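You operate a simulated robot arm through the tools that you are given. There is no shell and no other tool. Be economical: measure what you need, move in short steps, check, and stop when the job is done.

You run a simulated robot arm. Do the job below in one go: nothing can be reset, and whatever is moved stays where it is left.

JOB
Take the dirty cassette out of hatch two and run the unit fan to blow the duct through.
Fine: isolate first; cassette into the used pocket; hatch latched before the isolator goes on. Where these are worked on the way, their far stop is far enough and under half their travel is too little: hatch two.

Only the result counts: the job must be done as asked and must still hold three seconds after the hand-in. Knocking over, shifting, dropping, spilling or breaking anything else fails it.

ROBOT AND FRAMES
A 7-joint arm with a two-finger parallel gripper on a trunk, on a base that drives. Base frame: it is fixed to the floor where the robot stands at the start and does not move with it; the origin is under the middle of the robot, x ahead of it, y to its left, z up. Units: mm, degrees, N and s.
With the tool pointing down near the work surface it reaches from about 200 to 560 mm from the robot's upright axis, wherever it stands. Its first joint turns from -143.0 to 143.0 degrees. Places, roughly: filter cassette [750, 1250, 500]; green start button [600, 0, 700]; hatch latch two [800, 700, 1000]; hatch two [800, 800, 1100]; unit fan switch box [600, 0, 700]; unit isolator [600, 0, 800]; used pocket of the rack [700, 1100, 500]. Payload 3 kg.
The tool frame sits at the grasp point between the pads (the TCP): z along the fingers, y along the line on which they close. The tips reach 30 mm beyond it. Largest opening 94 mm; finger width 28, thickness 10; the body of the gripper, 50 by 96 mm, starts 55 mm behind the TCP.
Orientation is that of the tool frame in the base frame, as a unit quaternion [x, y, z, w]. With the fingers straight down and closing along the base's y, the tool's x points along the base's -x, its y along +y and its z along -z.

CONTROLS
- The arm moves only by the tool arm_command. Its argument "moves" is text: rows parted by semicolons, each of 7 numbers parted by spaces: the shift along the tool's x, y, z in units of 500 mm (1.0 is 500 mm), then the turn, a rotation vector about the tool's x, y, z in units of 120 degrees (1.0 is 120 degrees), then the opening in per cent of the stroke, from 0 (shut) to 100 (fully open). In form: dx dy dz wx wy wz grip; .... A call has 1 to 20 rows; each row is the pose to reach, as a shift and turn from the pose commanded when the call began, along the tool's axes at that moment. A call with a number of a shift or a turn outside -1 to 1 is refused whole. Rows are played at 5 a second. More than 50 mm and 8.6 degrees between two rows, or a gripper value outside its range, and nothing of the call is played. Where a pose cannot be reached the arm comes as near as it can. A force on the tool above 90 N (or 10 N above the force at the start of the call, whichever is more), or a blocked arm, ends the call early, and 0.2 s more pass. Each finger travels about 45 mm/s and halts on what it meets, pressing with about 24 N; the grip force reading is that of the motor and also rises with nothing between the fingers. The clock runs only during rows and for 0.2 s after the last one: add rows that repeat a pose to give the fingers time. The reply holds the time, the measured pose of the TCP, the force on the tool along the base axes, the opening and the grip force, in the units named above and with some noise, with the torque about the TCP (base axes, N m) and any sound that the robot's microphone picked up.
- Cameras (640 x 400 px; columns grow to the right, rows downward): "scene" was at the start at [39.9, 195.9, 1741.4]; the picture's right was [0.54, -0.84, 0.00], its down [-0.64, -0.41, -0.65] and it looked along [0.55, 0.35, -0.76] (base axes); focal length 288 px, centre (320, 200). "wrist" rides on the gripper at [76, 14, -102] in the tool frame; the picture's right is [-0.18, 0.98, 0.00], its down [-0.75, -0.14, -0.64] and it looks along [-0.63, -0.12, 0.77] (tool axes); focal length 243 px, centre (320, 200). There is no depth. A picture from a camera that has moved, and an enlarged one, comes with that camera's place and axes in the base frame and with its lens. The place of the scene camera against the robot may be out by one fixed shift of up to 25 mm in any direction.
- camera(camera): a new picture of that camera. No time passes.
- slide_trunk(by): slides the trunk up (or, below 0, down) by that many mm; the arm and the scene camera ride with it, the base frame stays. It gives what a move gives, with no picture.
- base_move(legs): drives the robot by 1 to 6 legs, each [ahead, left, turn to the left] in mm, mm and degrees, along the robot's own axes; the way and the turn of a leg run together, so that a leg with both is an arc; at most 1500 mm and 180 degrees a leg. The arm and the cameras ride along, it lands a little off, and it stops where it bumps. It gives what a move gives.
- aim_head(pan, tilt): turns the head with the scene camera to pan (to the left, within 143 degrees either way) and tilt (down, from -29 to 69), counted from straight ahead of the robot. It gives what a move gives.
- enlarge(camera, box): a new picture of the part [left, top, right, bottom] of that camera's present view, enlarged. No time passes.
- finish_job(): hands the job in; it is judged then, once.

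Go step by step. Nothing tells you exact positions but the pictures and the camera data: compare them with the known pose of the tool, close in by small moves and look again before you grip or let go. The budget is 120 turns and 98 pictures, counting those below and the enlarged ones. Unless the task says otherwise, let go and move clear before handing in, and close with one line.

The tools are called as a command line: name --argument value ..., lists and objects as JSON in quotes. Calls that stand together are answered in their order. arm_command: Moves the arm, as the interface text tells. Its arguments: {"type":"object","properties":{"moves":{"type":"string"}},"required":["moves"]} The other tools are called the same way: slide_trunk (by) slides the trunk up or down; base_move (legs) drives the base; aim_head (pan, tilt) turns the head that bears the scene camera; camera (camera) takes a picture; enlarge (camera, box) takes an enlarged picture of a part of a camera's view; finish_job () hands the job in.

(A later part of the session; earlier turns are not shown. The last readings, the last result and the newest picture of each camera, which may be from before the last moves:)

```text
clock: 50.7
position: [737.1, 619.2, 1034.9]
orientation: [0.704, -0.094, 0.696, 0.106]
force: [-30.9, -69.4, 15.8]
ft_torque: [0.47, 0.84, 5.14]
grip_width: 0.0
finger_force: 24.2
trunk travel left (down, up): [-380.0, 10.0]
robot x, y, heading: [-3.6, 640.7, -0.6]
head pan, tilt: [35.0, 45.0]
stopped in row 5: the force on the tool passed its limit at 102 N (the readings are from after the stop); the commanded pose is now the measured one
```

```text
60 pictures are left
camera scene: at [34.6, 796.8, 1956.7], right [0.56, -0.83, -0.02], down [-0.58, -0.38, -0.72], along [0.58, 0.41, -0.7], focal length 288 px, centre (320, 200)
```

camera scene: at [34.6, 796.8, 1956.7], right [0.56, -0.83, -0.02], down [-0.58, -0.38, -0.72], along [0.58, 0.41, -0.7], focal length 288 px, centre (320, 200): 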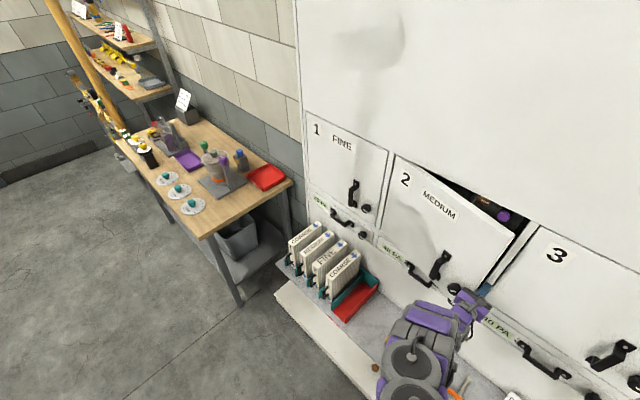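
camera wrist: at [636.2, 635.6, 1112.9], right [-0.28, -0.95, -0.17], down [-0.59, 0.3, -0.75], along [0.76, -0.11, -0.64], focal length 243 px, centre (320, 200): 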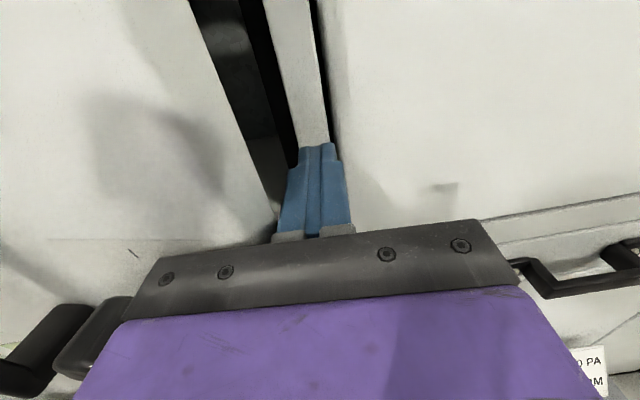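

The gripper's body pushes edge-on, which won't open it. I withdraw and will pull by the handle instead.

arm_command --moves "0 0.03 0 0 0 0 0;0 0.06 -0.02 0 0 0 0;0 0.06 -0.1 0 0 0 0;0 0.06 -0.18 0 0 0 0;0 0.06 -0.26 0 0 0 50;0 0.03 -0.34 0 0 0 100;0 -0.05 -0.36 0 0 0 100;0 -0.13 -0.36 0 0 0 100;0 -0.21 -0.36 0 0 0 100;0 -0.27 -0.36 0 0 0 100;0 -0.27 -0.36 0 0 0 100"

camera --camera "wrist"

```text
clock: 52.6
position: [574.0, 731.2, 1030.6]
orientation: [0.707, -0.094, 0.691, 0.122]
force: [-35.5, -44.5, 0.5]
ft_torque: [-0.34, 0.23, -1.33]
grip_width: 6.6
finger_force: 0.0
trunk travel left (down, up): [-380.0, 10.0]
robot x, y, heading: [-7.8, 641.0, -0.7]
head pan, tilt: [35.0, 45.0]
stopped in row 9: the force on the tool passed its limit at 112 N (the readings are from after the stop); the commanded pose is now the measured one
```

```text
59 pictures are left
camera wrist: at [476.2, 752.0, 1110.7], right [-0.3, -0.94, -0.14], down [-0.59, 0.3, -0.75], along [0.75, -0.14, -0.65], focal length 243 px, centre (320, 200)
```

wrist: 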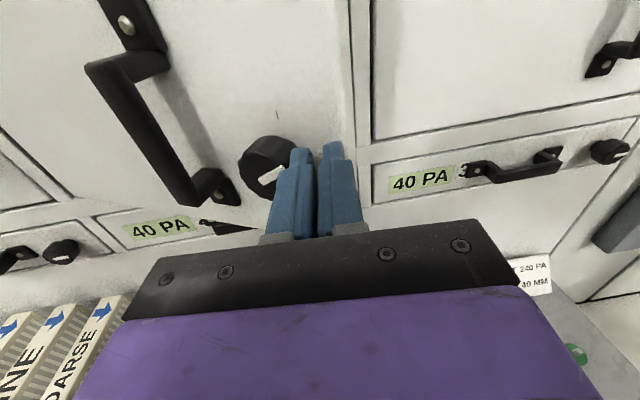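

The retreat happened to drag the hatch to about 30° open. I go around the edge again, deeper this time, so I can push from the inside.

arm_command --moves "0 0 -0.08 0 0 0 0;0 0.08 -0.06 0 0 0 0;0 0.16 -0.03 0 0 0 0;0 0.229 0.012 0 0 0 0;0 0.22 0.09 0 0 0 0;0 0.2 0.17 0 0 0 0;0 0.18 0.25 0 0 0 0;0 0.18 0.3 0 0 0 0;0 0.18 0.3 0 0 0 0"

camera --camera "wrist"

camera --camera "scene"

```text
clock: 54.1
position: [648.2, 639.1, 1015.2]
orientation: [0.718, -0.107, 0.681, 0.092]
force: [-0.9, -0.6, -0.1]
ft_torque: [0.01, -0.04, 0.04]
grip_width: 0.1
finger_force: 24.5
out of reach, approached as far as the arm can: row 6
trunk travel left (down, up): [-380.0, 10.0]
robot x, y, heading: [-6.5, 647.3, -0.7]
head pan, tilt: [35.0, 45.0]
stopped in row 7: the force on the tool passed its limit at 205 N (the readings are from after the stop); the commanded pose is now the measured one
```

```text
58 pictures are left
camera wrist: at [550.6, 652.4, 1097.2], right [-0.28, -0.94, -0.2], down [-0.61, 0.33, -0.72], along [0.74, -0.08, -0.67], focal length 243 px, centre (320, 200)
```

wrist: 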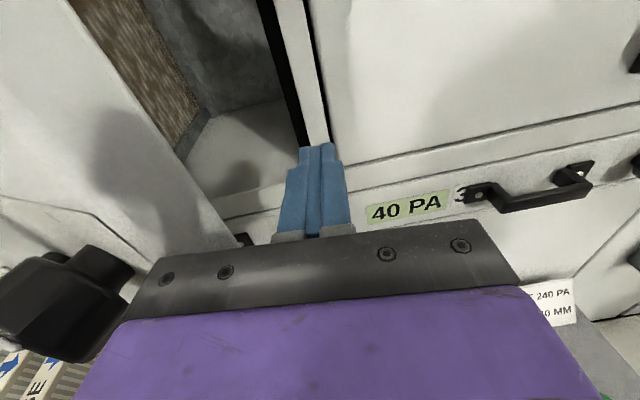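

```text
57 pictures are left
camera scene: at [38.4, 833.5, 1953.1], right [0.56, -0.83, 0.0], down [-0.59, -0.4, -0.71], along [0.58, 0.4, -0.71], focal length 288 px, centre (320, 200)
```

scene: 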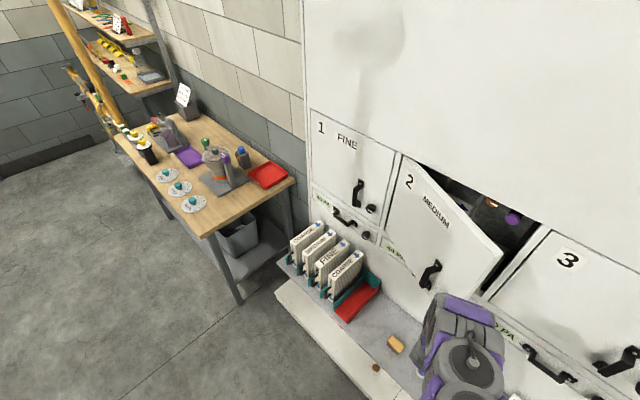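

The door is about 30° open and the wrist is near a roll limit. I back off, roll the tool +90° (narrower side-on), and try again.

arm_command --moves "0 0.02 -0.06 0 0 0 0;0 0.04 -0.14 0 0 0 0;0 0.06 -0.2 0 0 0 0;0 0.06 -0.2 0 0 0.07 0;0 0.06 -0.2 0 0 0.14 0;0 0.06 -0.2 0 0 0.21 0;0 0.06 -0.2 0 0 0.28 0;0 0.06 -0.2 0 0 0.35 0;0 0.06 -0.2 0 0 0.42 0;0 0.06 -0.2 0 0 0.49 0;0 0.06 -0.2 0 0 0.56 0;0 0.06 -0.2 0 0 0.63 0;0 0.06 -0.2 0 0 0.7 0;0 0.06 -0.2 0 0 0.75 0;0 0.06 -0.2 0 0 0.75 0"

camera --camera "wrist"

```text
clock: 57.3
position: [544.6, 641.3, 1019.5]
orientation: [-0.431, 0.583, -0.548, 0.418]
force: [0.3, -0.3, 0.3]
ft_torque: [0.03, 0.03, -0.02]
grip_width: 0.0
finger_force: 24.2
trunk travel left (down, up): [-380.0, 10.0]
robot x, y, heading: [-2.5, 646.7, -0.8]
head pan, tilt: [35.0, 45.0]
```

```text
56 pictures are left
camera wrist: at [425.5, 597.0, 1011.6], right [0.01, 0.2, -0.98], down [-0.4, 0.9, 0.18], along [0.92, 0.39, 0.09], focal length 243 px, centre (320, 200)
```

wrist: 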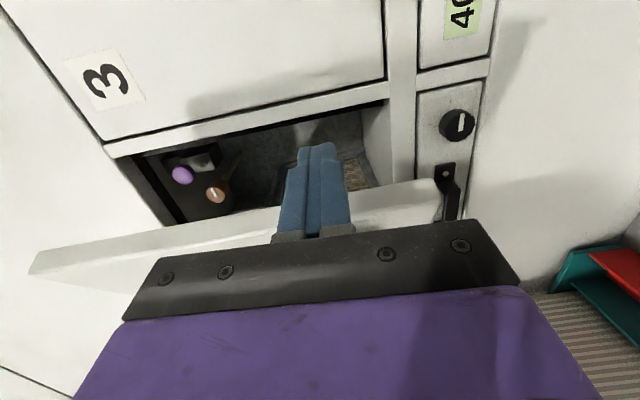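

Now there's a clear gap. I insert to the right of the door edge and sweep left.

arm_command --moves "-0.0045 -0.0064 0.0793 0 0 0 0;-0.009 -0.0128 0.1586 0 0 0 0;-0.0135 -0.0192 0.238 0 0 0 0;-0.018 -0.026 0.317 0 0 0 0;-0.07 -0.025 0.3 0 0 0 0;-0.13 -0.022 0.27 0 0 0 0;-0.19 -0.02 0.24 0 0 0 0;-0.25 -0.017 0.21 0 0 0 0;-0.31 -0.014 0.18 0 0 0 0;-0.376 -0.012 0.151 0 0 0 0;-0.376 -0.012 0.151 0 0 0 0"

camera --camera "wrist"

camera --camera "scene"

```text
clock: 58.7
position: [685.7, 620.8, 1019.9]
orientation: [-0.422, 0.596, -0.557, 0.395]
force: [-31.0, -49.3, 24.0]
ft_torque: [1.23, 1.92, 5.68]
grip_width: 0.0
finger_force: 23.5
trunk travel left (down, up): [-380.0, 10.0]
robot x, y, heading: [-8.3, 640.3, -0.8]
head pan, tilt: [35.0, 45.0]
stopped in row 6: the force on the tool passed its limit at 99 N (the readings are from after the stop); the commanded pose is now the measured one
```

```text
55 pictures are left
camera wrist: at [563.8, 584.4, 1012.7], right [0.0, 0.2, -0.98], down [-0.34, 0.92, 0.18], along [0.94, 0.34, 0.07], focal length 243 px, centre (320, 200)
```

wrist: 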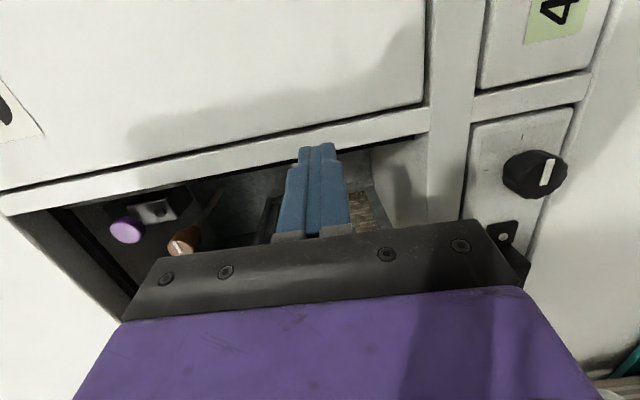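

```text
54 pictures are left
camera scene: at [38.6, 805.7, 1955.9], right [0.56, -0.83, -0.01], down [-0.59, -0.38, -0.71], along [0.59, 0.41, -0.7], focal length 288 px, centre (320, 200)
```

scene: 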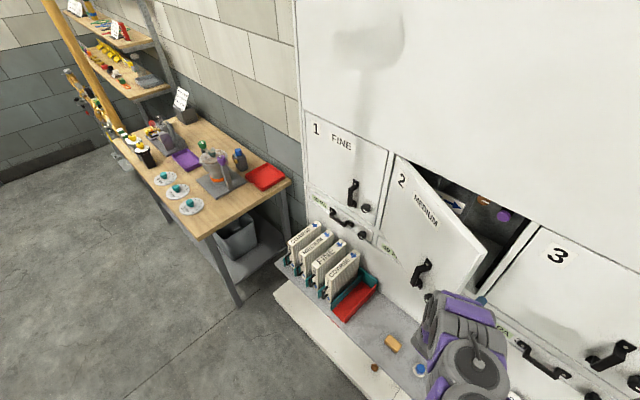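

The thick wrist met the edge face-on. I back off and yaw the tool about 40° to the left so its side lies behind the door, then push perpendicular to it.

arm_command --moves "0.04 0 -0.04 0 0 0 0;0.064 0 -0.117 0 0 0 0;0.064 0 -0.117 0 -0.055 0 0;0.064 0 -0.117 0 -0.11 0 0;0.064 0 -0.117 0 -0.165 0 0;0.064 0 -0.117 0 -0.22 0 0;0.064 0 -0.117 0 -0.275 0 0;0.064 0 -0.117 0 -0.33 0 0;0.064 0 -0.117 0 -0.33 0 0"

camera --camera "wrist"

```text
clock: 60.7
position: [623.4, 626.7, 1022.9]
orientation: [0.591, -0.418, 0.376, -0.578]
force: [-0.2, -0.7, 0.3]
ft_torque: [0.02, -0.01, 0.0]
grip_width: 0.0
finger_force: 23.9
trunk travel left (down, up): [-380.0, 10.0]
robot x, y, heading: [-6.4, 646.6, -1.1]
head pan, tilt: [35.0, 45.0]
```

```text
53 pictures are left
camera wrist: at [556.0, 519.0, 1012.0], right [-0.13, 0.19, -0.97], down [-0.86, 0.46, 0.2], along [0.49, 0.87, 0.11], focal length 243 px, centre (320, 200)
```

wrist: 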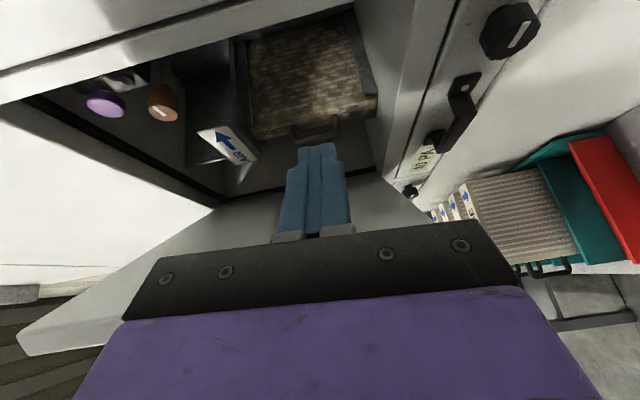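

The tool now lies behind the door, and the dirty cassette with its handle is visible inside. I advance a little and sweep left.

arm_command --moves "0 0 0.06 0 0 0 0;0 0 0.12 0 0 0 0;-0.05 0 0.12 0 0 0 0;-0.1 0 0.12 0 0 0 0;-0.15 0 0.12 0 0 0 0;-0.2 0 0.12 0 0 0 0;-0.25 0 0.12 0 0 0 0;-0.3 0 0.12 0 0 0 0;-0.35 0 0.12 0 0 0 0;-0.4 0 0.12 0 0 0 0;-0.45 0 0.125 0 0 0 0;-0.5 0 0.13 0 0 0 0;-0.5 0 0.13 0 0 0 0"

camera --camera "wrist"

camera --camera "scene"

```text
clock: 62.1
position: [638.5, 714.9, 1021.3]
orientation: [0.588, -0.431, 0.38, -0.57]
force: [-45.5, -47.7, 13.6]
ft_torque: [1.4, 0.01, 4.44]
grip_width: 0.1
finger_force: 23.6
trunk travel left (down, up): [-380.0, 10.0]
robot x, y, heading: [-3.9, 640.8, -1.2]
head pan, tilt: [35.0, 45.0]
stopped in row 6: the force on the tool passed its limit at 94 N (the readings are from after the stop); the commanded pose is now the measured one
```

```text
52 pictures are left
camera wrist: at [566.7, 609.4, 1010.9], right [-0.14, 0.19, -0.97], down [-0.85, 0.48, 0.22], along [0.51, 0.85, 0.1], focal length 243 px, centre (320, 200)
```

wrist: 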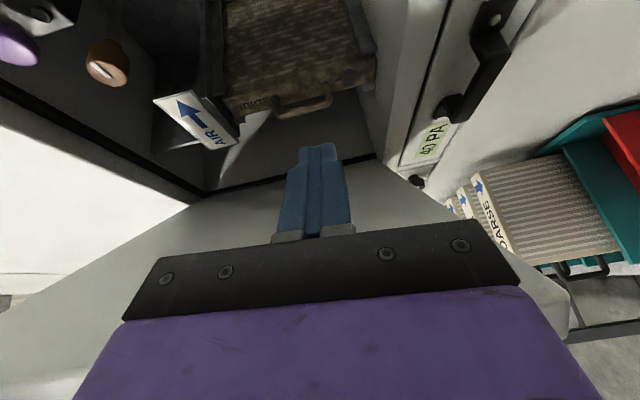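

```text
51 pictures are left
camera scene: at [29.0, 796.2, 1956.7], right [0.56, -0.83, -0.01], down [-0.58, -0.38, -0.72], along [0.59, 0.41, -0.7], focal length 288 px, centre (320, 200)
```

scene: 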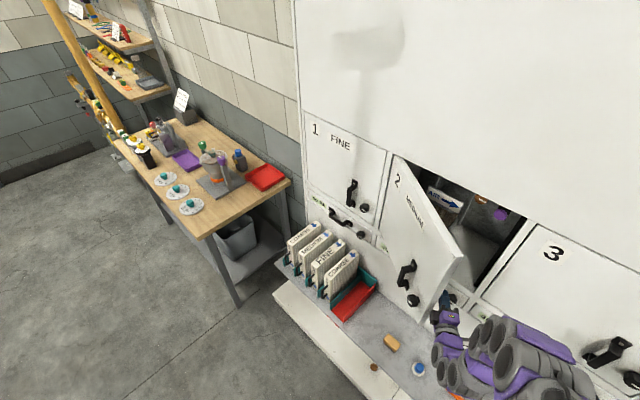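

The hatch is now about 45° open; the wrist again meets the edge. I ease off, yaw a further 24° left and push along the door's normal.

arm_command --moves "0.04 0 0 0 0 0 0;0.04 0 0 0 -0.05 0 0;0.04 0 0 0 -0.1 0 0;0.04 0 0 0 -0.15 0 0;0.04 0 0 0 -0.2 0 0;0.04 0 0 0 -0.2 0 0"

arm_command --moves "-0.05 0 0 0 0 0 0;-0.1 0 0 0 0 0 0;-0.15 0 0 0 0 0 0;-0.2 0 0 0 0 0 0;-0.25 0 0 0 0 0 0;-0.3 0 0 0 0 0 0;-0.3 0 0 0 0 0 0"

camera --camera "scene"

```text
clock: 63.5
position: [649.2, 711.0, 1019.2]
orientation: [0.658, -0.297, 0.245, -0.647]
force: [-0.6, -0.3, 0.4]
ft_torque: [0.06, -0.01, 0.0]
grip_width: 0.3
finger_force: 24.2
trunk travel left (down, up): [-380.0, 10.0]
robot x, y, heading: [-7.4, 642.5, -0.9]
head pan, tilt: [35.0, 45.0]
```

```text
clock: 65.1
position: [544.6, 819.9, 1027.2]
orientation: [0.659, -0.297, 0.245, -0.646]
force: [0.3, -0.7, 1.7]
ft_torque: [0.0, 0.02, -0.01]
grip_width: 0.0
finger_force: 23.7
trunk travel left (down, up): [-380.0, 10.0]
robot x, y, heading: [-9.3, 642.1, -0.9]
head pan, tilt: [35.0, 45.0]
```

```text
50 pictures are left
camera scene: at [41.3, 833.2, 1952.8], right [0.56, -0.83, 0.0], down [-0.59, -0.4, -0.71], along [0.58, 0.39, -0.71], focal length 288 px, centre (320, 200)
```

scene: 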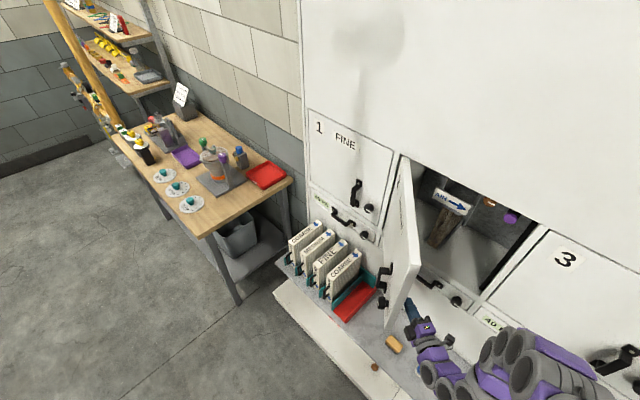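

The hatch is about 70° open now. I drive the base left to sweep it the rest of the way with the arm held.

base_move --legs '[[0, 300, 0]]'

camera --camera "scene"

camera --camera "wrist"

```text
clock: 67.2
position: [549.8, 1095.9, 1029.3]
orientation: [-0.651, 0.301, -0.246, 0.652]
force: [1.0, -1.7, -0.7]
ft_torque: [0.01, -0.02, 0.08]
grip_width: 0.0
finger_force: 24.1
trunk travel left (down, up): [-380.0, 10.0]
robot x, y, heading: [-0.2, 936.4, -1.3]
head pan, tilt: [35.0, 45.0]
```

```text
49 pictures are left
camera scene: at [46.0, 1100.9, 1955.3], right [0.56, -0.83, -0.01], down [-0.59, -0.38, -0.71], along [0.59, 0.4, -0.7], focal length 288 px, centre (320, 200)
```

scene: 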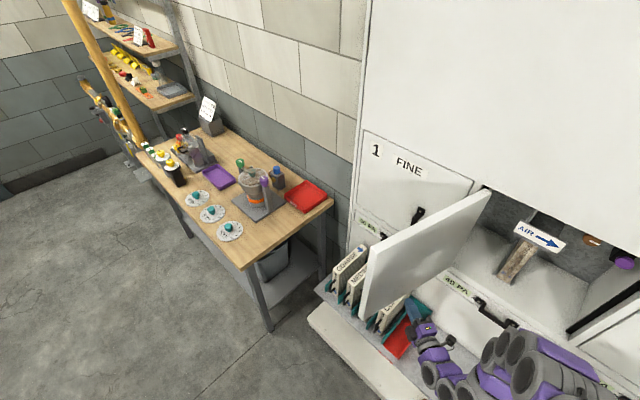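

```text
48 pictures are left
camera wrist: at [530.0, 970.4, 1014.0], right [-0.2, 0.16, -0.97], down [-0.97, 0.08, 0.22], along [0.11, 0.98, 0.14], focal length 243 px, centre (320, 200)
```

wrist: 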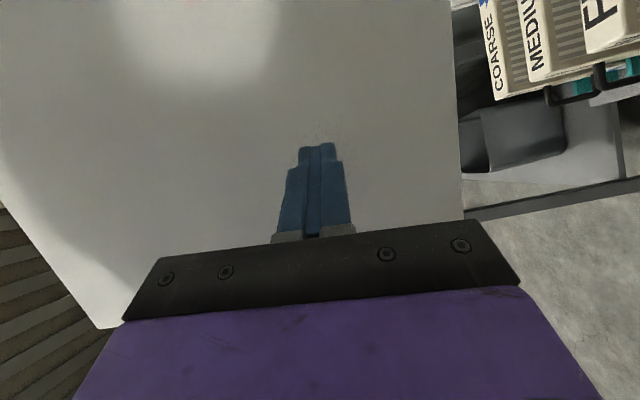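

The hatch stands about 90°+ open. Now I look into the compartment and at the rack.

enlarge --camera "scene" --box '[440, 180, 640, 340]'

enlarge --camera "scene" --box '[320, 220, 480, 380]'

```text
2.50 times, centred on (540, 260) of scene
camera zoom: at [46.0, 1100.9, 1955.3], right [0.56, -0.83, -0.01], down [-0.59, -0.38, -0.71], along [0.59, 0.4, -0.7], focal length 721 px, centre (-230, 50)
```

zoom: 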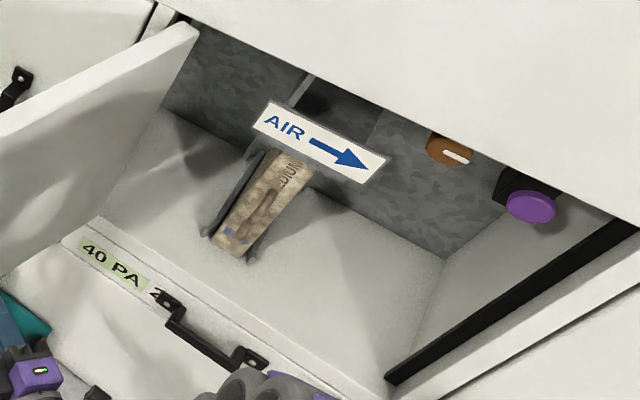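

```text
2.50 times, centred on (400, 300) of scene
camera zoom: at [46.0, 1100.9, 1955.3], right [0.56, -0.83, -0.01], down [-0.59, -0.38, -0.71], along [0.59, 0.4, -0.7], focal length 721 px, centre (120, -50)
```

zoom: 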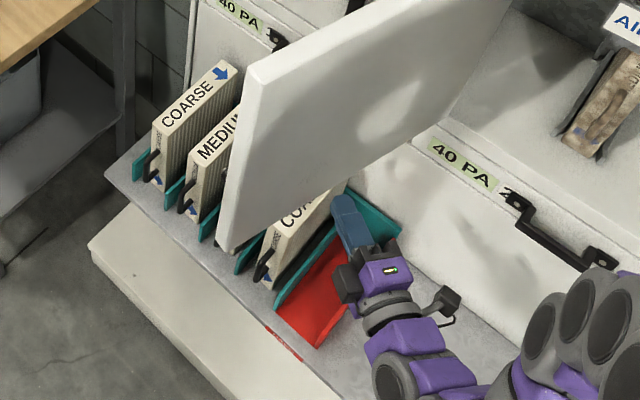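

The dirty cassette stands upright in the compartment with a vertical handle at about (920, 882, 1044). I swing the tool back square to the wall, first away from the door.

arm_command --moves "0.0278 0 -0.0273 0 0.059 0 0;0.0555 0 -0.0545 0 0.119 0 0;0.0833 0 -0.0818 0 0.178 0 0;0.111 0 -0.109 0 0.2375 0 0;0.139 0 -0.136 0 0.297 0 0;0.1665 0 -0.1635 0 0.356 0 0;0.194 0 -0.191 0 0.416 0 0;0.222 0 -0.218 0 0.475 0 0;0.222 0 -0.218 0 0.475 0 0"

arm_command --moves "0 0 0 0 0 0.07 50;0 0 0 0 0 0.14 100;0 0 0 0 0 0.21 100;0 0 0 0 0 0.28 100;0 0 0 0 0 0.35 100;0 0 0 0 0 0.42 100;0 0 0 0 0 0.49 100;0 0 0 0 0 0.56 100;0 0 0 0 0 0.63 100;0 0 0 0 0 0.7 100;0 0 0 0 0 0.75 100;0 0 0 0 0 0.75 100"

camera --camera "wrist"

camera --camera "scene"

```text
clock: 69.2
position: [549.5, 959.6, 1025.4]
orientation: [-0.459, 0.57, -0.533, 0.424]
force: [-0.1, 0.6, 0.1]
ft_torque: [-0.02, 0.02, 0.01]
grip_width: 0.1
finger_force: 24.1
trunk travel left (down, up): [-380.0, 10.0]
robot x, y, heading: [-3.0, 937.9, -1.0]
head pan, tilt: [35.0, 45.0]
```

```text
clock: 71.8
position: [549.0, 955.6, 1025.6]
orientation: [0.081, 0.728, -0.075, 0.676]
force: [0.5, 0.2, -0.9]
ft_torque: [-0.02, 0.0, -0.05]
grip_width: 93.8
finger_force: 0.1
trunk travel left (down, up): [-380.0, 10.0]
robot x, y, heading: [1.3, 936.0, -1.4]
head pan, tilt: [35.0, 45.0]
```

```text
45 pictures are left
camera wrist: at [447.4, 993.3, 958.0], right [0.23, 0.96, 0.18], down [-0.6, -0.01, 0.8], along [0.77, -0.29, 0.57], focal length 243 px, centre (320, 200)
```

wrist: 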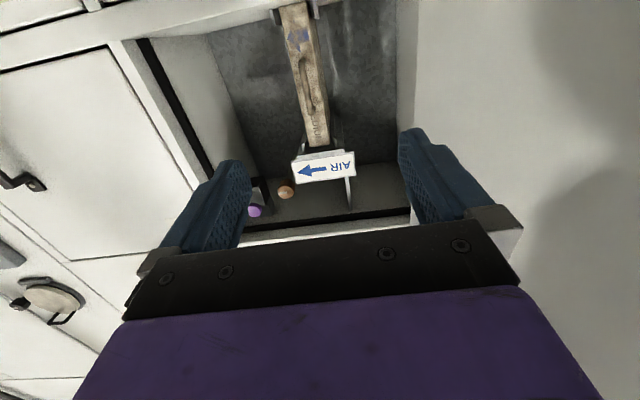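

```text
44 pictures are left
camera scene: at [46.1, 1129.4, 1952.7], right [0.56, -0.83, 0.0], down [-0.59, -0.4, -0.71], along [0.59, 0.39, -0.71], focal length 288 px, centre (320, 200)
```

scene: 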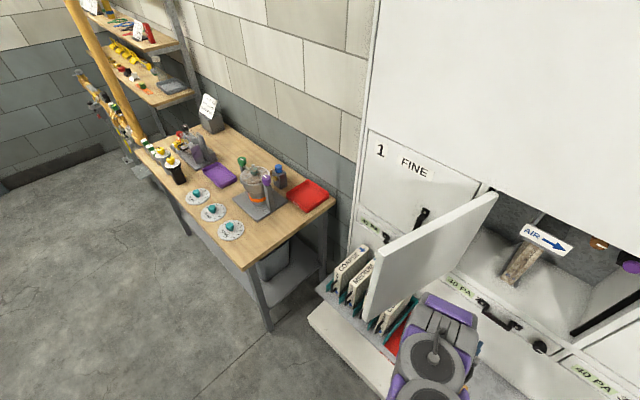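

enlarge --camera "wrist" --box '[220, 0, 420, 220]'

```text
1.82 times, centred on (320, 110) of wrist
camera zoom: at [447.4, 993.3, 958.0], right [0.23, 0.96, 0.18], down [-0.6, -0.01, 0.8], along [0.77, -0.29, 0.57], focal length 441 px, centre (320, 364)
```

zoom: 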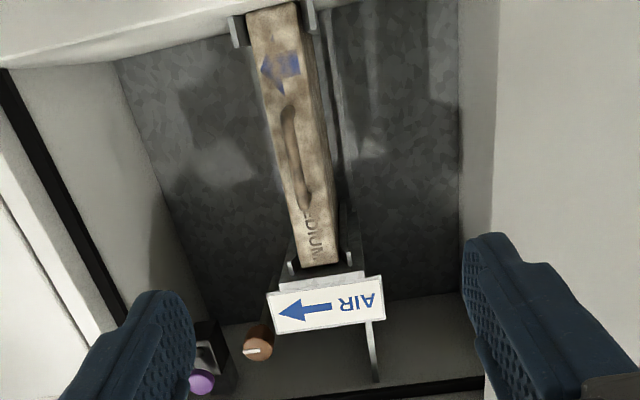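

The cassette handle works out to (882, 849, 1040). I drive the base to line up in front of it.

base_move --legs '[[105, -95, 0]]'

camera --camera "wrist"

```text
clock: 73.1
position: [655.4, 878.3, 1024.9]
orientation: [0.073, 0.728, -0.078, 0.677]
force: [0.2, 2.6, -0.4]
ft_torque: [0.0, 0.07, -0.19]
grip_width: 94.0
finger_force: 0.1
trunk travel left (down, up): [-380.0, 10.0]
robot x, y, heading: [104.1, 844.0, -0.9]
head pan, tilt: [35.0, 45.0]
```

```text
42 pictures are left
camera wrist: at [553.0, 915.2, 955.7], right [0.22, 0.96, 0.17], down [-0.6, 0.0, 0.8], along [0.77, -0.28, 0.58], focal length 243 px, centre (320, 200)
```

wrist: 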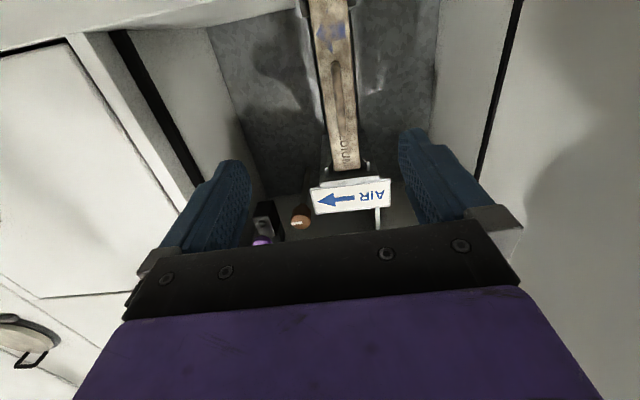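

arm_command --moves "-0.0078 0.0102 0.0725 0 -0.0088 0 100;-0.0155 0.0205 0.145 0 -0.0175 0 100;-0.0232 0.0307 0.2175 0 -0.026 0 100;-0.031 0.041 0.29 0 -0.035 0 100;-0.031 0.041 0.29 0 -0.035 0 100"

camera --camera "wrist"

```text
clock: 74.3
position: [799.5, 823.8, 1030.2]
orientation: [0.084, 0.703, -0.071, 0.702]
force: [-0.3, 0.2, 0.2]
ft_torque: [0.0, 0.01, 0.07]
grip_width: 94.2
finger_force: 0.0
trunk travel left (down, up): [-380.0, 10.0]
robot x, y, heading: [106.5, 839.4, -1.4]
head pan, tilt: [35.0, 45.0]
```

```text
41 pictures are left
camera wrist: at [702.3, 862.2, 955.9], right [0.21, 0.96, 0.2], down [-0.66, -0.01, 0.75], along [0.72, -0.29, 0.63], focal length 243 px, centre (320, 200)
```

wrist: 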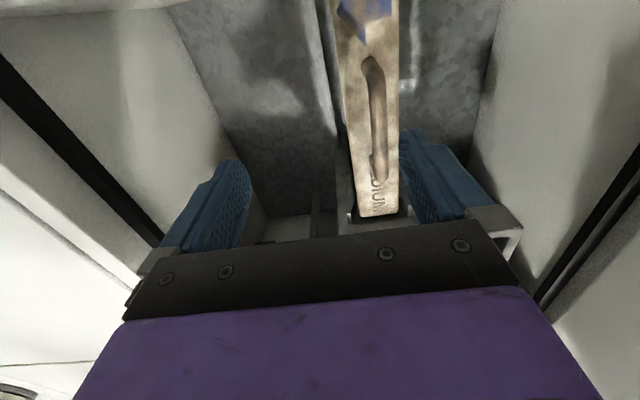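

The handle is at (890, 849, 1032). I shift left to centre, then advance around it.

arm_command --moves "0 0.045 0 0 0 0 100;0 0.089 0 0 0 0 100;-0.002 0.089 0.05 0 0 0 100;-0.004 0.089 0.09 0 0 0 100;-0.004 0.089 0.09 0 0 0 100"

camera --camera "wrist"

```text
clock: 75.5
position: [854.0, 890.7, 1032.5]
orientation: [0.074, 0.702, -0.076, 0.704]
force: [-1.1, 1.3, -0.6]
ft_torque: [0.01, -0.02, -0.01]
grip_width: 93.9
finger_force: 0.0
trunk travel left (down, up): [-380.0, 10.0]
robot x, y, heading: [104.1, 851.4, -1.1]
head pan, tilt: [35.0, 45.0]
```

```text
40 pictures are left
camera wrist: at [755.8, 926.8, 957.2], right [0.21, 0.96, 0.18], down [-0.66, 0.0, 0.75], along [0.72, -0.28, 0.63], focal length 243 px, centre (320, 200)
```

wrist: 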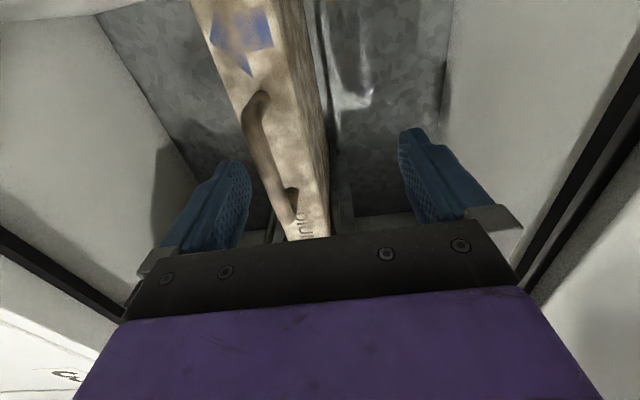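

The reading jumped, so I let the arm settle and measure again.

arm_command --moves "0 0 0 0 0 0 100;0 0 0 0 0 0 100;0 0 0 0 0 0 100;0 0 0 0 0 0 100;0 0 0 0 0 0 100"

camera --camera "wrist"

```text
clock: 76.7
position: [852.8, 878.0, 1031.9]
orientation: [0.077, 0.703, -0.073, 0.703]
force: [0.3, 0.0, 0.5]
ft_torque: [0.02, -0.01, -0.02]
grip_width: 94.1
finger_force: 0.0
trunk travel left (down, up): [-380.0, 10.0]
robot x, y, heading: [102.5, 842.3, -1.1]
head pan, tilt: [35.0, 45.0]
```

```text
39 pictures are left
camera wrist: at [755.6, 915.3, 957.5], right [0.21, 0.96, 0.19], down [-0.66, -0.01, 0.75], along [0.72, -0.28, 0.63], focal length 243 px, centre (320, 200)
```

wrist: 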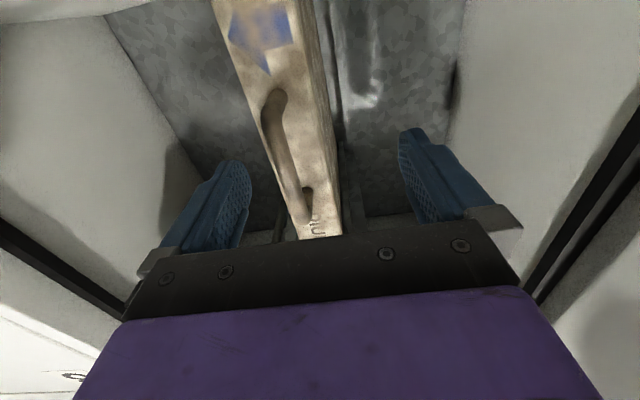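

arm_command --moves "0 -0.013 0 0 0 0 100;0 -0.027 0 0 0 0 100;0 -0.04 0 0 0 0 100;0 -0.04 0 0 0 0 100;0 -0.04 0.02 0 0 0 100;0 -0.04 0.04 0 0 0 100;0 -0.04 0.06 0 0 0 100;0 -0.04 0.068 0 0 0 100;0 -0.04 0.068 0 0 0 100;0 -0.04 0.068 0 0 0 100;0 -0.04 0.068 0 0 0 100"

camera --camera "wrist"

```text
clock: 79.1
position: [880.9, 857.6, 1032.8]
orientation: [0.078, 0.703, -0.076, 0.703]
force: [-0.2, -0.9, 0.0]
ft_torque: [-0.01, 0.01, -0.03]
grip_width: 94.0
finger_force: 0.0
trunk travel left (down, up): [-380.0, 10.0]
robot x, y, heading: [104.3, 845.6, -0.9]
head pan, tilt: [35.0, 45.0]
```

```text
38 pictures are left
camera wrist: at [785.2, 893.4, 957.4], right [0.21, 0.96, 0.19], down [-0.66, 0.0, 0.75], along [0.72, -0.28, 0.63], focal length 243 px, centre (320, 200)
```

wrist: 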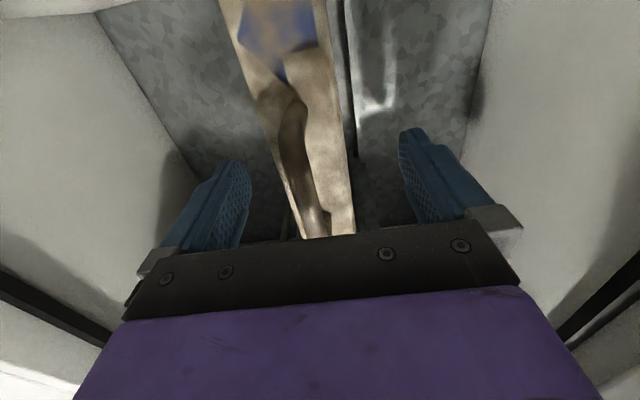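

Handle bar is between the fingers. I close on it.

arm_command --moves "0 -0.006 0 0 0 0 60;0 -0.006 0 0 0 0 30;0 -0.006 0 0 0 0 0;0 -0.006 0 0 0 0 0;0 -0.006 0 0 0 0 0;0 -0.006 0 0 0 0 0;0 -0.006 0 0 0 0 0;0 -0.006 0 0 0 0 0"

camera --camera "wrist"

```text
clock: 80.9
position: [882.1, 850.3, 1033.4]
orientation: [0.077, 0.703, -0.074, 0.703]
force: [-0.3, 1.8, 0.6]
ft_torque: [0.08, -0.06, 0.24]
grip_width: 44.7
finger_force: 23.9
trunk travel left (down, up): [-380.0, 10.0]
robot x, y, heading: [104.3, 842.2, -1.3]
head pan, tilt: [35.0, 45.0]
```

```text
37 pictures are left
camera wrist: at [784.5, 886.9, 957.6], right [0.21, 0.96, 0.19], down [-0.66, -0.01, 0.75], along [0.72, -0.28, 0.63], focal length 243 px, centre (320, 200)
```

wrist: 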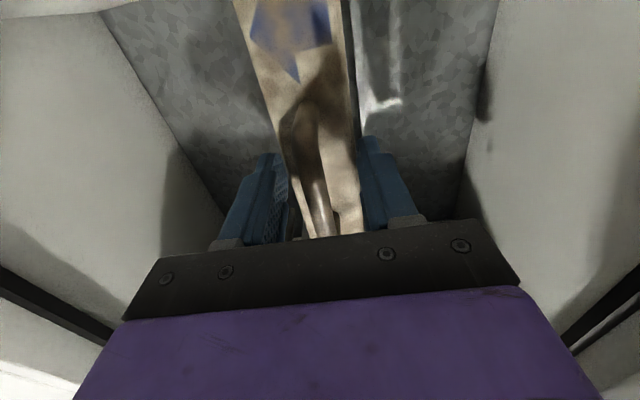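

It closed on the 44.7 mm cassette body just behind the handle, but only with the tips. I reopen, advance about 28 mm for a deeper hold and close again.

arm_command --moves "0 0 0 0 0 0 65;0 0 0 0 0 0 65;0 0 0.02 0 0 0 65;0 0 0.04 0 0 0 65;0 0 0.056 0 0 0 65;0 0 0.056 0 0 0 65;0 0 0.056 0 0 0 0;0 0 0.056 0 0 0 0;0 0 0.056 0 0 0 0;0 0 0.056 0 0 0 0;0 0 0.056 0 0 0 0"

camera --camera "wrist"

```text
clock: 83.3
position: [907.7, 844.5, 1034.7]
orientation: [0.078, 0.702, -0.074, 0.704]
force: [3.6, 0.3, 4.6]
ft_torque: [-0.16, -0.16, 0.06]
grip_width: 49.4
finger_force: 24.1
trunk travel left (down, up): [-380.0, 10.0]
robot x, y, heading: [104.8, 843.5, -1.0]
head pan, tilt: [35.0, 45.0]
```

```text
36 pictures are left
camera wrist: at [812.2, 880.5, 958.8], right [0.21, 0.96, 0.19], down [-0.66, 0.0, 0.75], along [0.72, -0.28, 0.63], focal length 243 px, centre (320, 200)
```

wrist: 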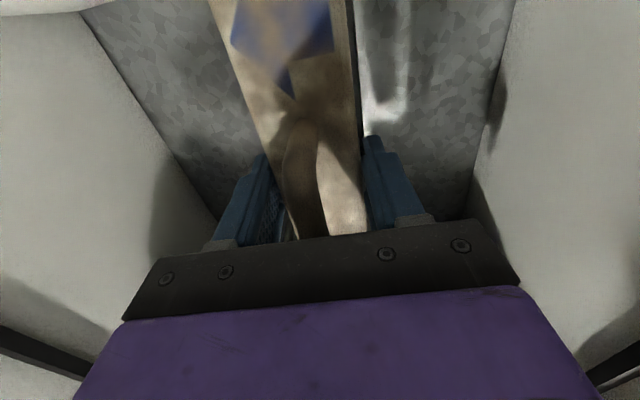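

Held. I pull straight out slowly and check that it follows.

arm_command --moves "0 0 -0.02 0 0 0 0;0 0 -0.04 0 0 0 0;0 0 -0.06 0 0 0 0;0 0 -0.08 0 0 0 0;0 0 -0.1 0 0 0 0;0 0 -0.12 0 0 0 0;0 0 -0.12 0 0 0 0"

camera --camera "wrist"

enlarge --camera "scene" --box '[400, 180, 640, 340]'

```text
clock: 84.9
position: [849.4, 856.1, 1033.4]
orientation: [0.079, 0.702, -0.075, 0.704]
force: [5.9, -2.0, 13.6]
ft_torque: [-0.33, -0.23, 0.06]
grip_width: 49.2
finger_force: 24.3
trunk travel left (down, up): [-380.0, 10.0]
robot x, y, heading: [101.4, 845.9, -1.3]
head pan, tilt: [35.0, 45.0]
```

```text
35 pictures are left
camera wrist: at [753.1, 893.2, 958.1], right [0.21, 0.96, 0.19], down [-0.66, 0.0, 0.75], along [0.72, -0.28, 0.63], focal length 243 px, centre (320, 200)
```

wrist: 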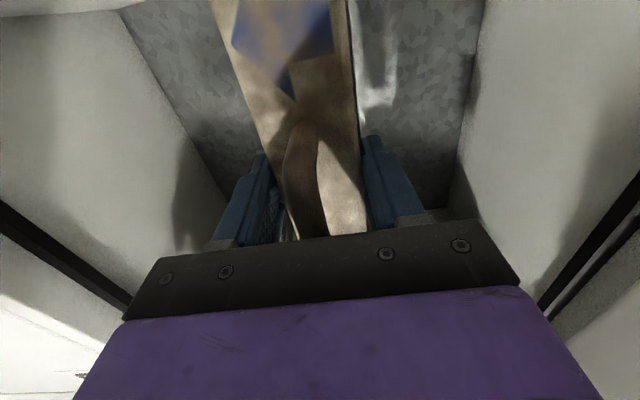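

```text
2.50 times, centred on (520, 260) of scene
camera zoom: at [149.3, 1034.6, 1953.0], right [0.56, -0.83, 0.0], down [-0.59, -0.39, -0.71], along [0.59, 0.39, -0.71], focal length 721 px, centre (-180, 50)
```

zoom: 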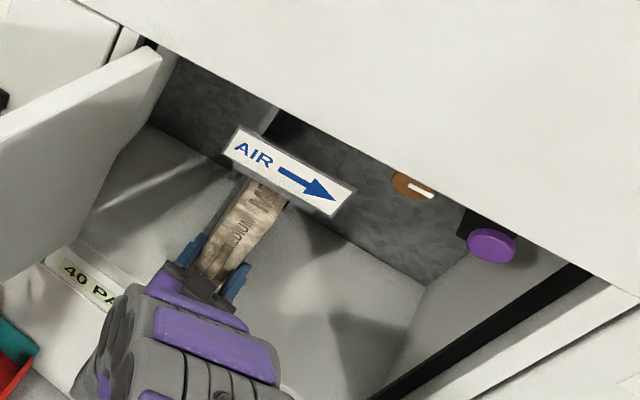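

It follows. I keep pulling in stages.

arm_command --moves "0 0 -0.03 0 0 0 0;0 0 -0.06 0 0 0 0;0 0 -0.09 0 0 0 0;0 0 -0.12 0 0 0 0;0 0 -0.15 0 0 0 0;0 0 -0.18 0 0 0 0;0 0 -0.21 0 0 0 0;0 0 -0.24 0 0 0 0;0 0 -0.24 0 0 0 0"

camera --camera "wrist"

enlarge --camera "scene" --box '[400, 180, 640, 340]'

```text
clock: 86.9
position: [733.2, 882.6, 1032.7]
orientation: [0.079, 0.703, -0.073, 0.703]
force: [0.1, 0.6, -0.5]
ft_torque: [0.01, 0.36, -0.08]
grip_width: 49.0
finger_force: 24.6
trunk travel left (down, up): [-380.0, 10.0]
robot x, y, heading: [106.2, 842.8, -1.2]
head pan, tilt: [35.0, 45.0]
```

```text
33 pictures are left
camera wrist: at [636.1, 919.4, 957.4], right [0.21, 0.96, 0.19], down [-0.66, -0.01, 0.75], along [0.72, -0.28, 0.63], focal length 243 px, centre (320, 200)
```

wrist: 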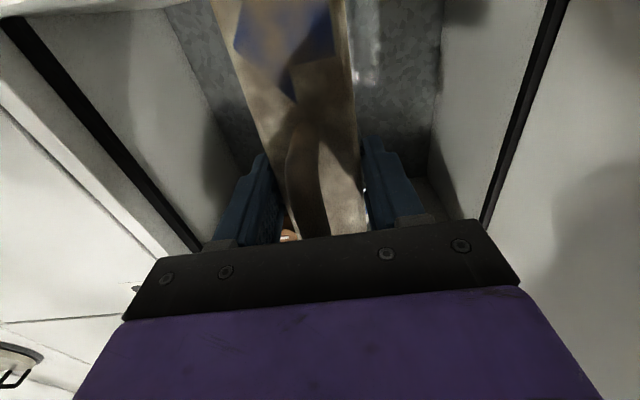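

```text
2.50 times, centred on (520, 260) of scene
camera zoom: at [151.9, 1035.8, 1952.6], right [0.56, -0.83, 0.0], down [-0.59, -0.4, -0.7], along [0.58, 0.39, -0.71], focal length 721 px, centre (-180, 50)
```

zoom: 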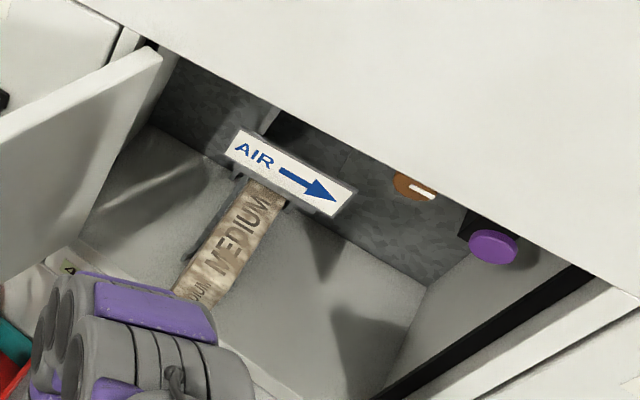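

arm_command --moves "0 0 -0.03 0 0 0 0;0 0 -0.06 0 0 0 0;0 0 -0.09 0 0 0 0;0 0 -0.12 0 0 0 0;0 0 -0.15 0 0 0 0;0 0 -0.18 0 0 0 0;0 0 -0.18 0 0 0 0"

enlarge --camera "scene" --box '[320, 180, 640, 400]'

```text
clock: 88.5
position: [643.6, 902.0, 1033.1]
orientation: [0.077, 0.703, -0.073, 0.703]
force: [0.0, -0.2, -4.5]
ft_torque: [0.06, 0.36, 0.02]
grip_width: 49.3
finger_force: 23.5
trunk travel left (down, up): [-380.0, 10.0]
robot x, y, heading: [103.1, 845.3, -1.1]
head pan, tilt: [35.0, 45.0]
```

```text
1.82 times, centred on (480, 290) of scene
camera zoom: at [151.3, 1037.5, 1952.5], right [0.56, -0.83, 0.0], down [-0.59, -0.4, -0.7], along [0.59, 0.39, -0.71], focal length 524 px, centre (29, 36)
```

zoom: 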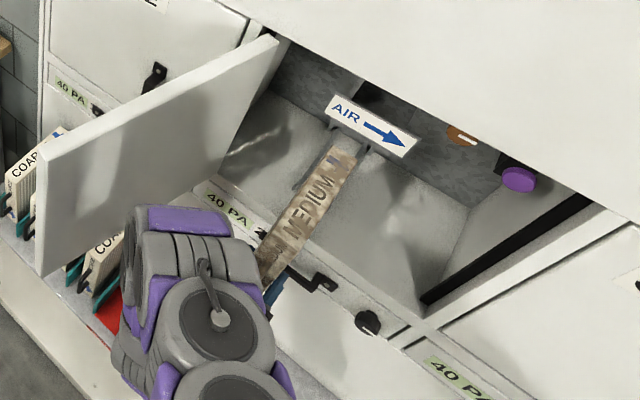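

Nearly out, weight coming on gently and no droop. I drive the base back along the wall normal to clear it.

base_move --legs '[[-90, 19, 0], [-110, 23, 0]]'

camera --camera "scene"

camera --camera "wrist"

```text
clock: 90.4
position: [444.1, 930.7, 1034.7]
orientation: [0.084, 0.703, -0.071, 0.702]
force: [0.1, -1.4, -4.7]
ft_torque: [0.1, 0.42, -0.06]
grip_width: 49.2
finger_force: 24.2
trunk travel left (down, up): [-380.0, 10.0]
robot x, y, heading: [-93.2, 882.4, -1.1]
head pan, tilt: [35.0, 45.0]
```

```text
30 pictures are left
camera scene: at [-49.6, 1061.4, 1954.2], right [0.56, -0.83, -0.01], down [-0.59, -0.39, -0.71], along [0.58, 0.4, -0.71], focal length 288 px, centre (320, 200)
```

scene: 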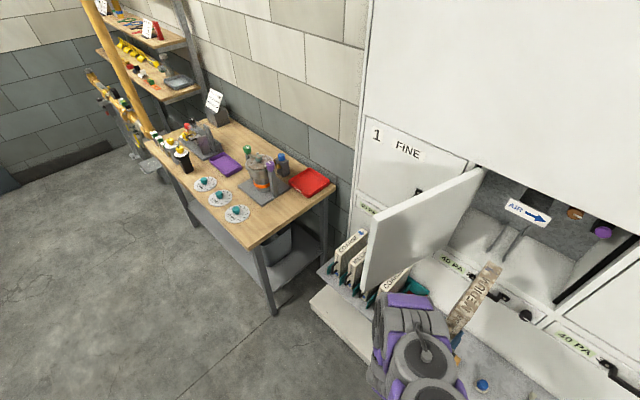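

```text
29 pictures are left
camera wrist: at [346.9, 968.0, 959.2], right [0.21, 0.96, 0.2], down [-0.66, -0.01, 0.75], along [0.72, -0.29, 0.63], focal length 243 px, centre (320, 200)
```

wrist: 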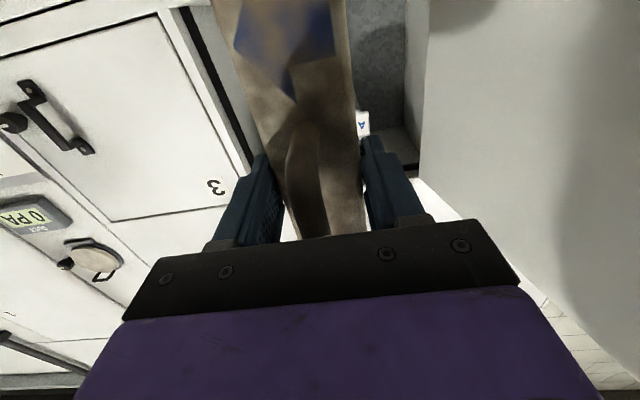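

The cassette is out and hangs level (about 0.5 kg). To measure the pocket unobstructed I drive right a bit and look.

base_move --legs '[[0, -250, 0]]'

aim_head --pan 25 --tilt 50

camera --camera "scene"

```text
clock: 92.2
position: [438.2, 685.4, 1035.0]
orientation: [0.08, 0.703, -0.073, 0.703]
force: [0.2, 0.2, -3.7]
ft_torque: [0.08, 0.42, -0.01]
grip_width: 49.3
finger_force: 24.1
trunk travel left (down, up): [-380.0, 10.0]
robot x, y, heading: [-103.0, 638.8, -1.2]
head pan, tilt: [35.0, 45.0]
```

```text
clock: 93.0
position: [436.6, 681.3, 1034.7]
orientation: [0.081, 0.702, -0.073, 0.704]
force: [0.3, -1.2, -4.2]
ft_torque: [0.08, 0.38, -0.01]
grip_width: 49.4
finger_force: 24.1
trunk travel left (down, up): [-380.0, 10.0]
robot x, y, heading: [-102.2, 631.7, -0.9]
head pan, tilt: [25.0, 50.0]
```

```text
28 pictures are left
camera scene: at [-51.0, 797.8, 1946.9], right [0.41, -0.91, -0.01], down [-0.7, -0.31, -0.64], along [0.59, 0.27, -0.77], focal length 288 px, centre (320, 200)
```

scene: 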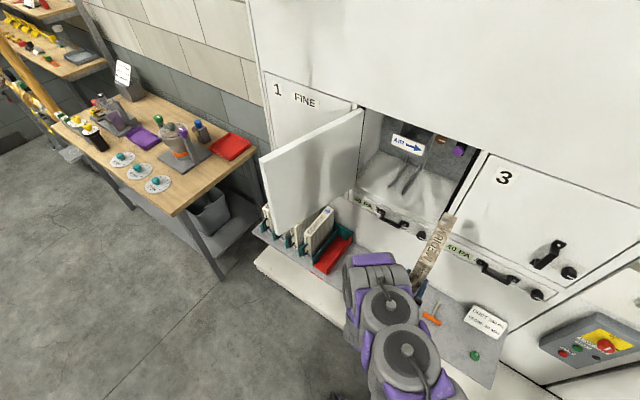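

enlarge --camera "scene" --box '[250, 190, 370, 290]'

slide_trunk --by -250

camera --camera "scene"

```text
4.00 times, centred on (310, 240) of scene
camera zoom: at [-51.0, 797.8, 1946.9], right [0.41, -0.91, -0.01], down [-0.7, -0.31, -0.64], along [0.59, 0.27, -0.77], focal length 1154 px, centre (360, 40)
```

zoom: 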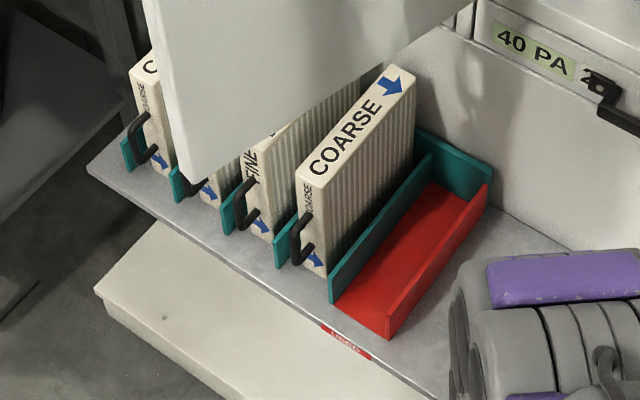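

```text
clock: 95.5
position: [435.8, 688.9, 784.8]
orientation: [0.078, 0.702, -0.074, 0.704]
force: [0.4, 0.3, -3.9]
ft_torque: [0.07, 0.41, 0.03]
grip_width: 49.3
finger_force: 23.8
trunk travel left (down, up): [-130.0, 260.0]
robot x, y, heading: [-98.5, 630.5, -1.1]
head pan, tilt: [25.0, 50.0]
```

```text
26 pictures are left
camera scene: at [-51.5, 810.6, 1696.0], right [0.41, -0.91, 0.0], down [-0.7, -0.31, -0.64], along [0.59, 0.26, -0.77], focal length 288 px, centre (320, 200)
```

scene: 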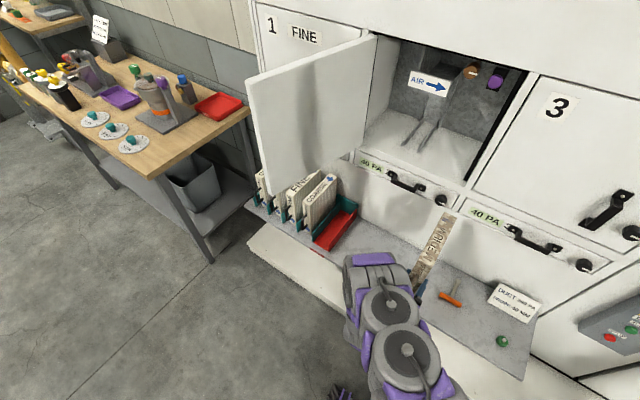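

enlarge --camera "scene" --box '[250, 160, 370, 260]'

```text
4.00 times, centred on (310, 210) of scene
camera zoom: at [-51.5, 810.6, 1696.0], right [0.41, -0.91, 0.0], down [-0.7, -0.31, -0.64], along [0.59, 0.26, -0.77], focal length 1154 px, centre (360, 160)
```

zoom: 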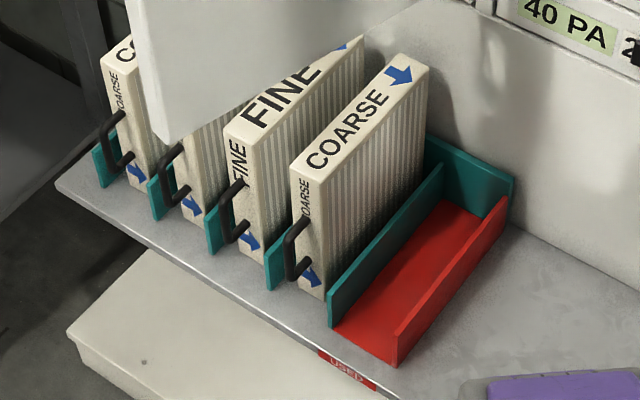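

Pocket measured: front centre about (618, 1103), floor z ≈ 470, running along the wall normal with walls about 60 mm high. I lower to z ≈ 695 (clear under the open door, above the walls) and drive to just right of it.

slide_trunk --by -90

base_move --legs '[[0, 345, 0], [125, 0, 0]]'

aim_head --pan 15 --tilt 55

camera --camera "scene"

```text
clock: 96.8
position: [435.6, 688.9, 695.2]
orientation: [0.078, 0.702, -0.074, 0.704]
force: [0.7, -0.1, -3.9]
ft_torque: [0.11, 0.41, -0.01]
grip_width: 49.4
finger_force: 24.1
trunk travel left (down, up): [-40.0, 350.0]
robot x, y, heading: [-99.9, 632.2, -1.2]
head pan, tilt: [25.0, 50.0]
```

```text
clock: 99.9
position: [567.8, 1030.1, 694.9]
orientation: [0.078, 0.702, -0.074, 0.704]
force: [0.5, -0.1, -4.2]
ft_torque: [0.08, 0.4, -0.02]
grip_width: 49.4
finger_force: 23.6
trunk travel left (down, up): [-40.0, 350.0]
robot x, y, heading: [28.4, 974.1, -1.0]
head pan, tilt: [25.0, 50.0]
```

```text
clock: 100.6
position: [566.0, 1029.4, 695.2]
orientation: [0.078, 0.702, -0.074, 0.704]
force: [-0.3, -0.3, -3.3]
ft_torque: [0.08, 0.38, -0.01]
grip_width: 49.3
finger_force: 24.1
trunk travel left (down, up): [-40.0, 350.0]
robot x, y, heading: [31.4, 974.7, -1.1]
head pan, tilt: [15.0, 55.0]
```

```text
24 pictures are left
camera scene: at [79.6, 1138.7, 1599.3], right [0.24, -0.97, 0.0], down [-0.8, -0.2, -0.57], along [0.55, 0.14, -0.82], focal length 288 px, centre (320, 200)
```

scene: 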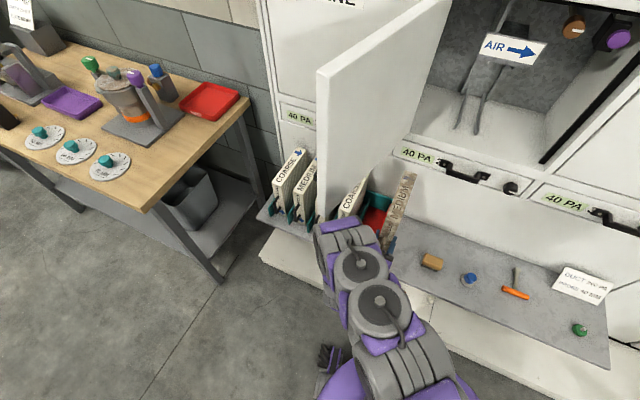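

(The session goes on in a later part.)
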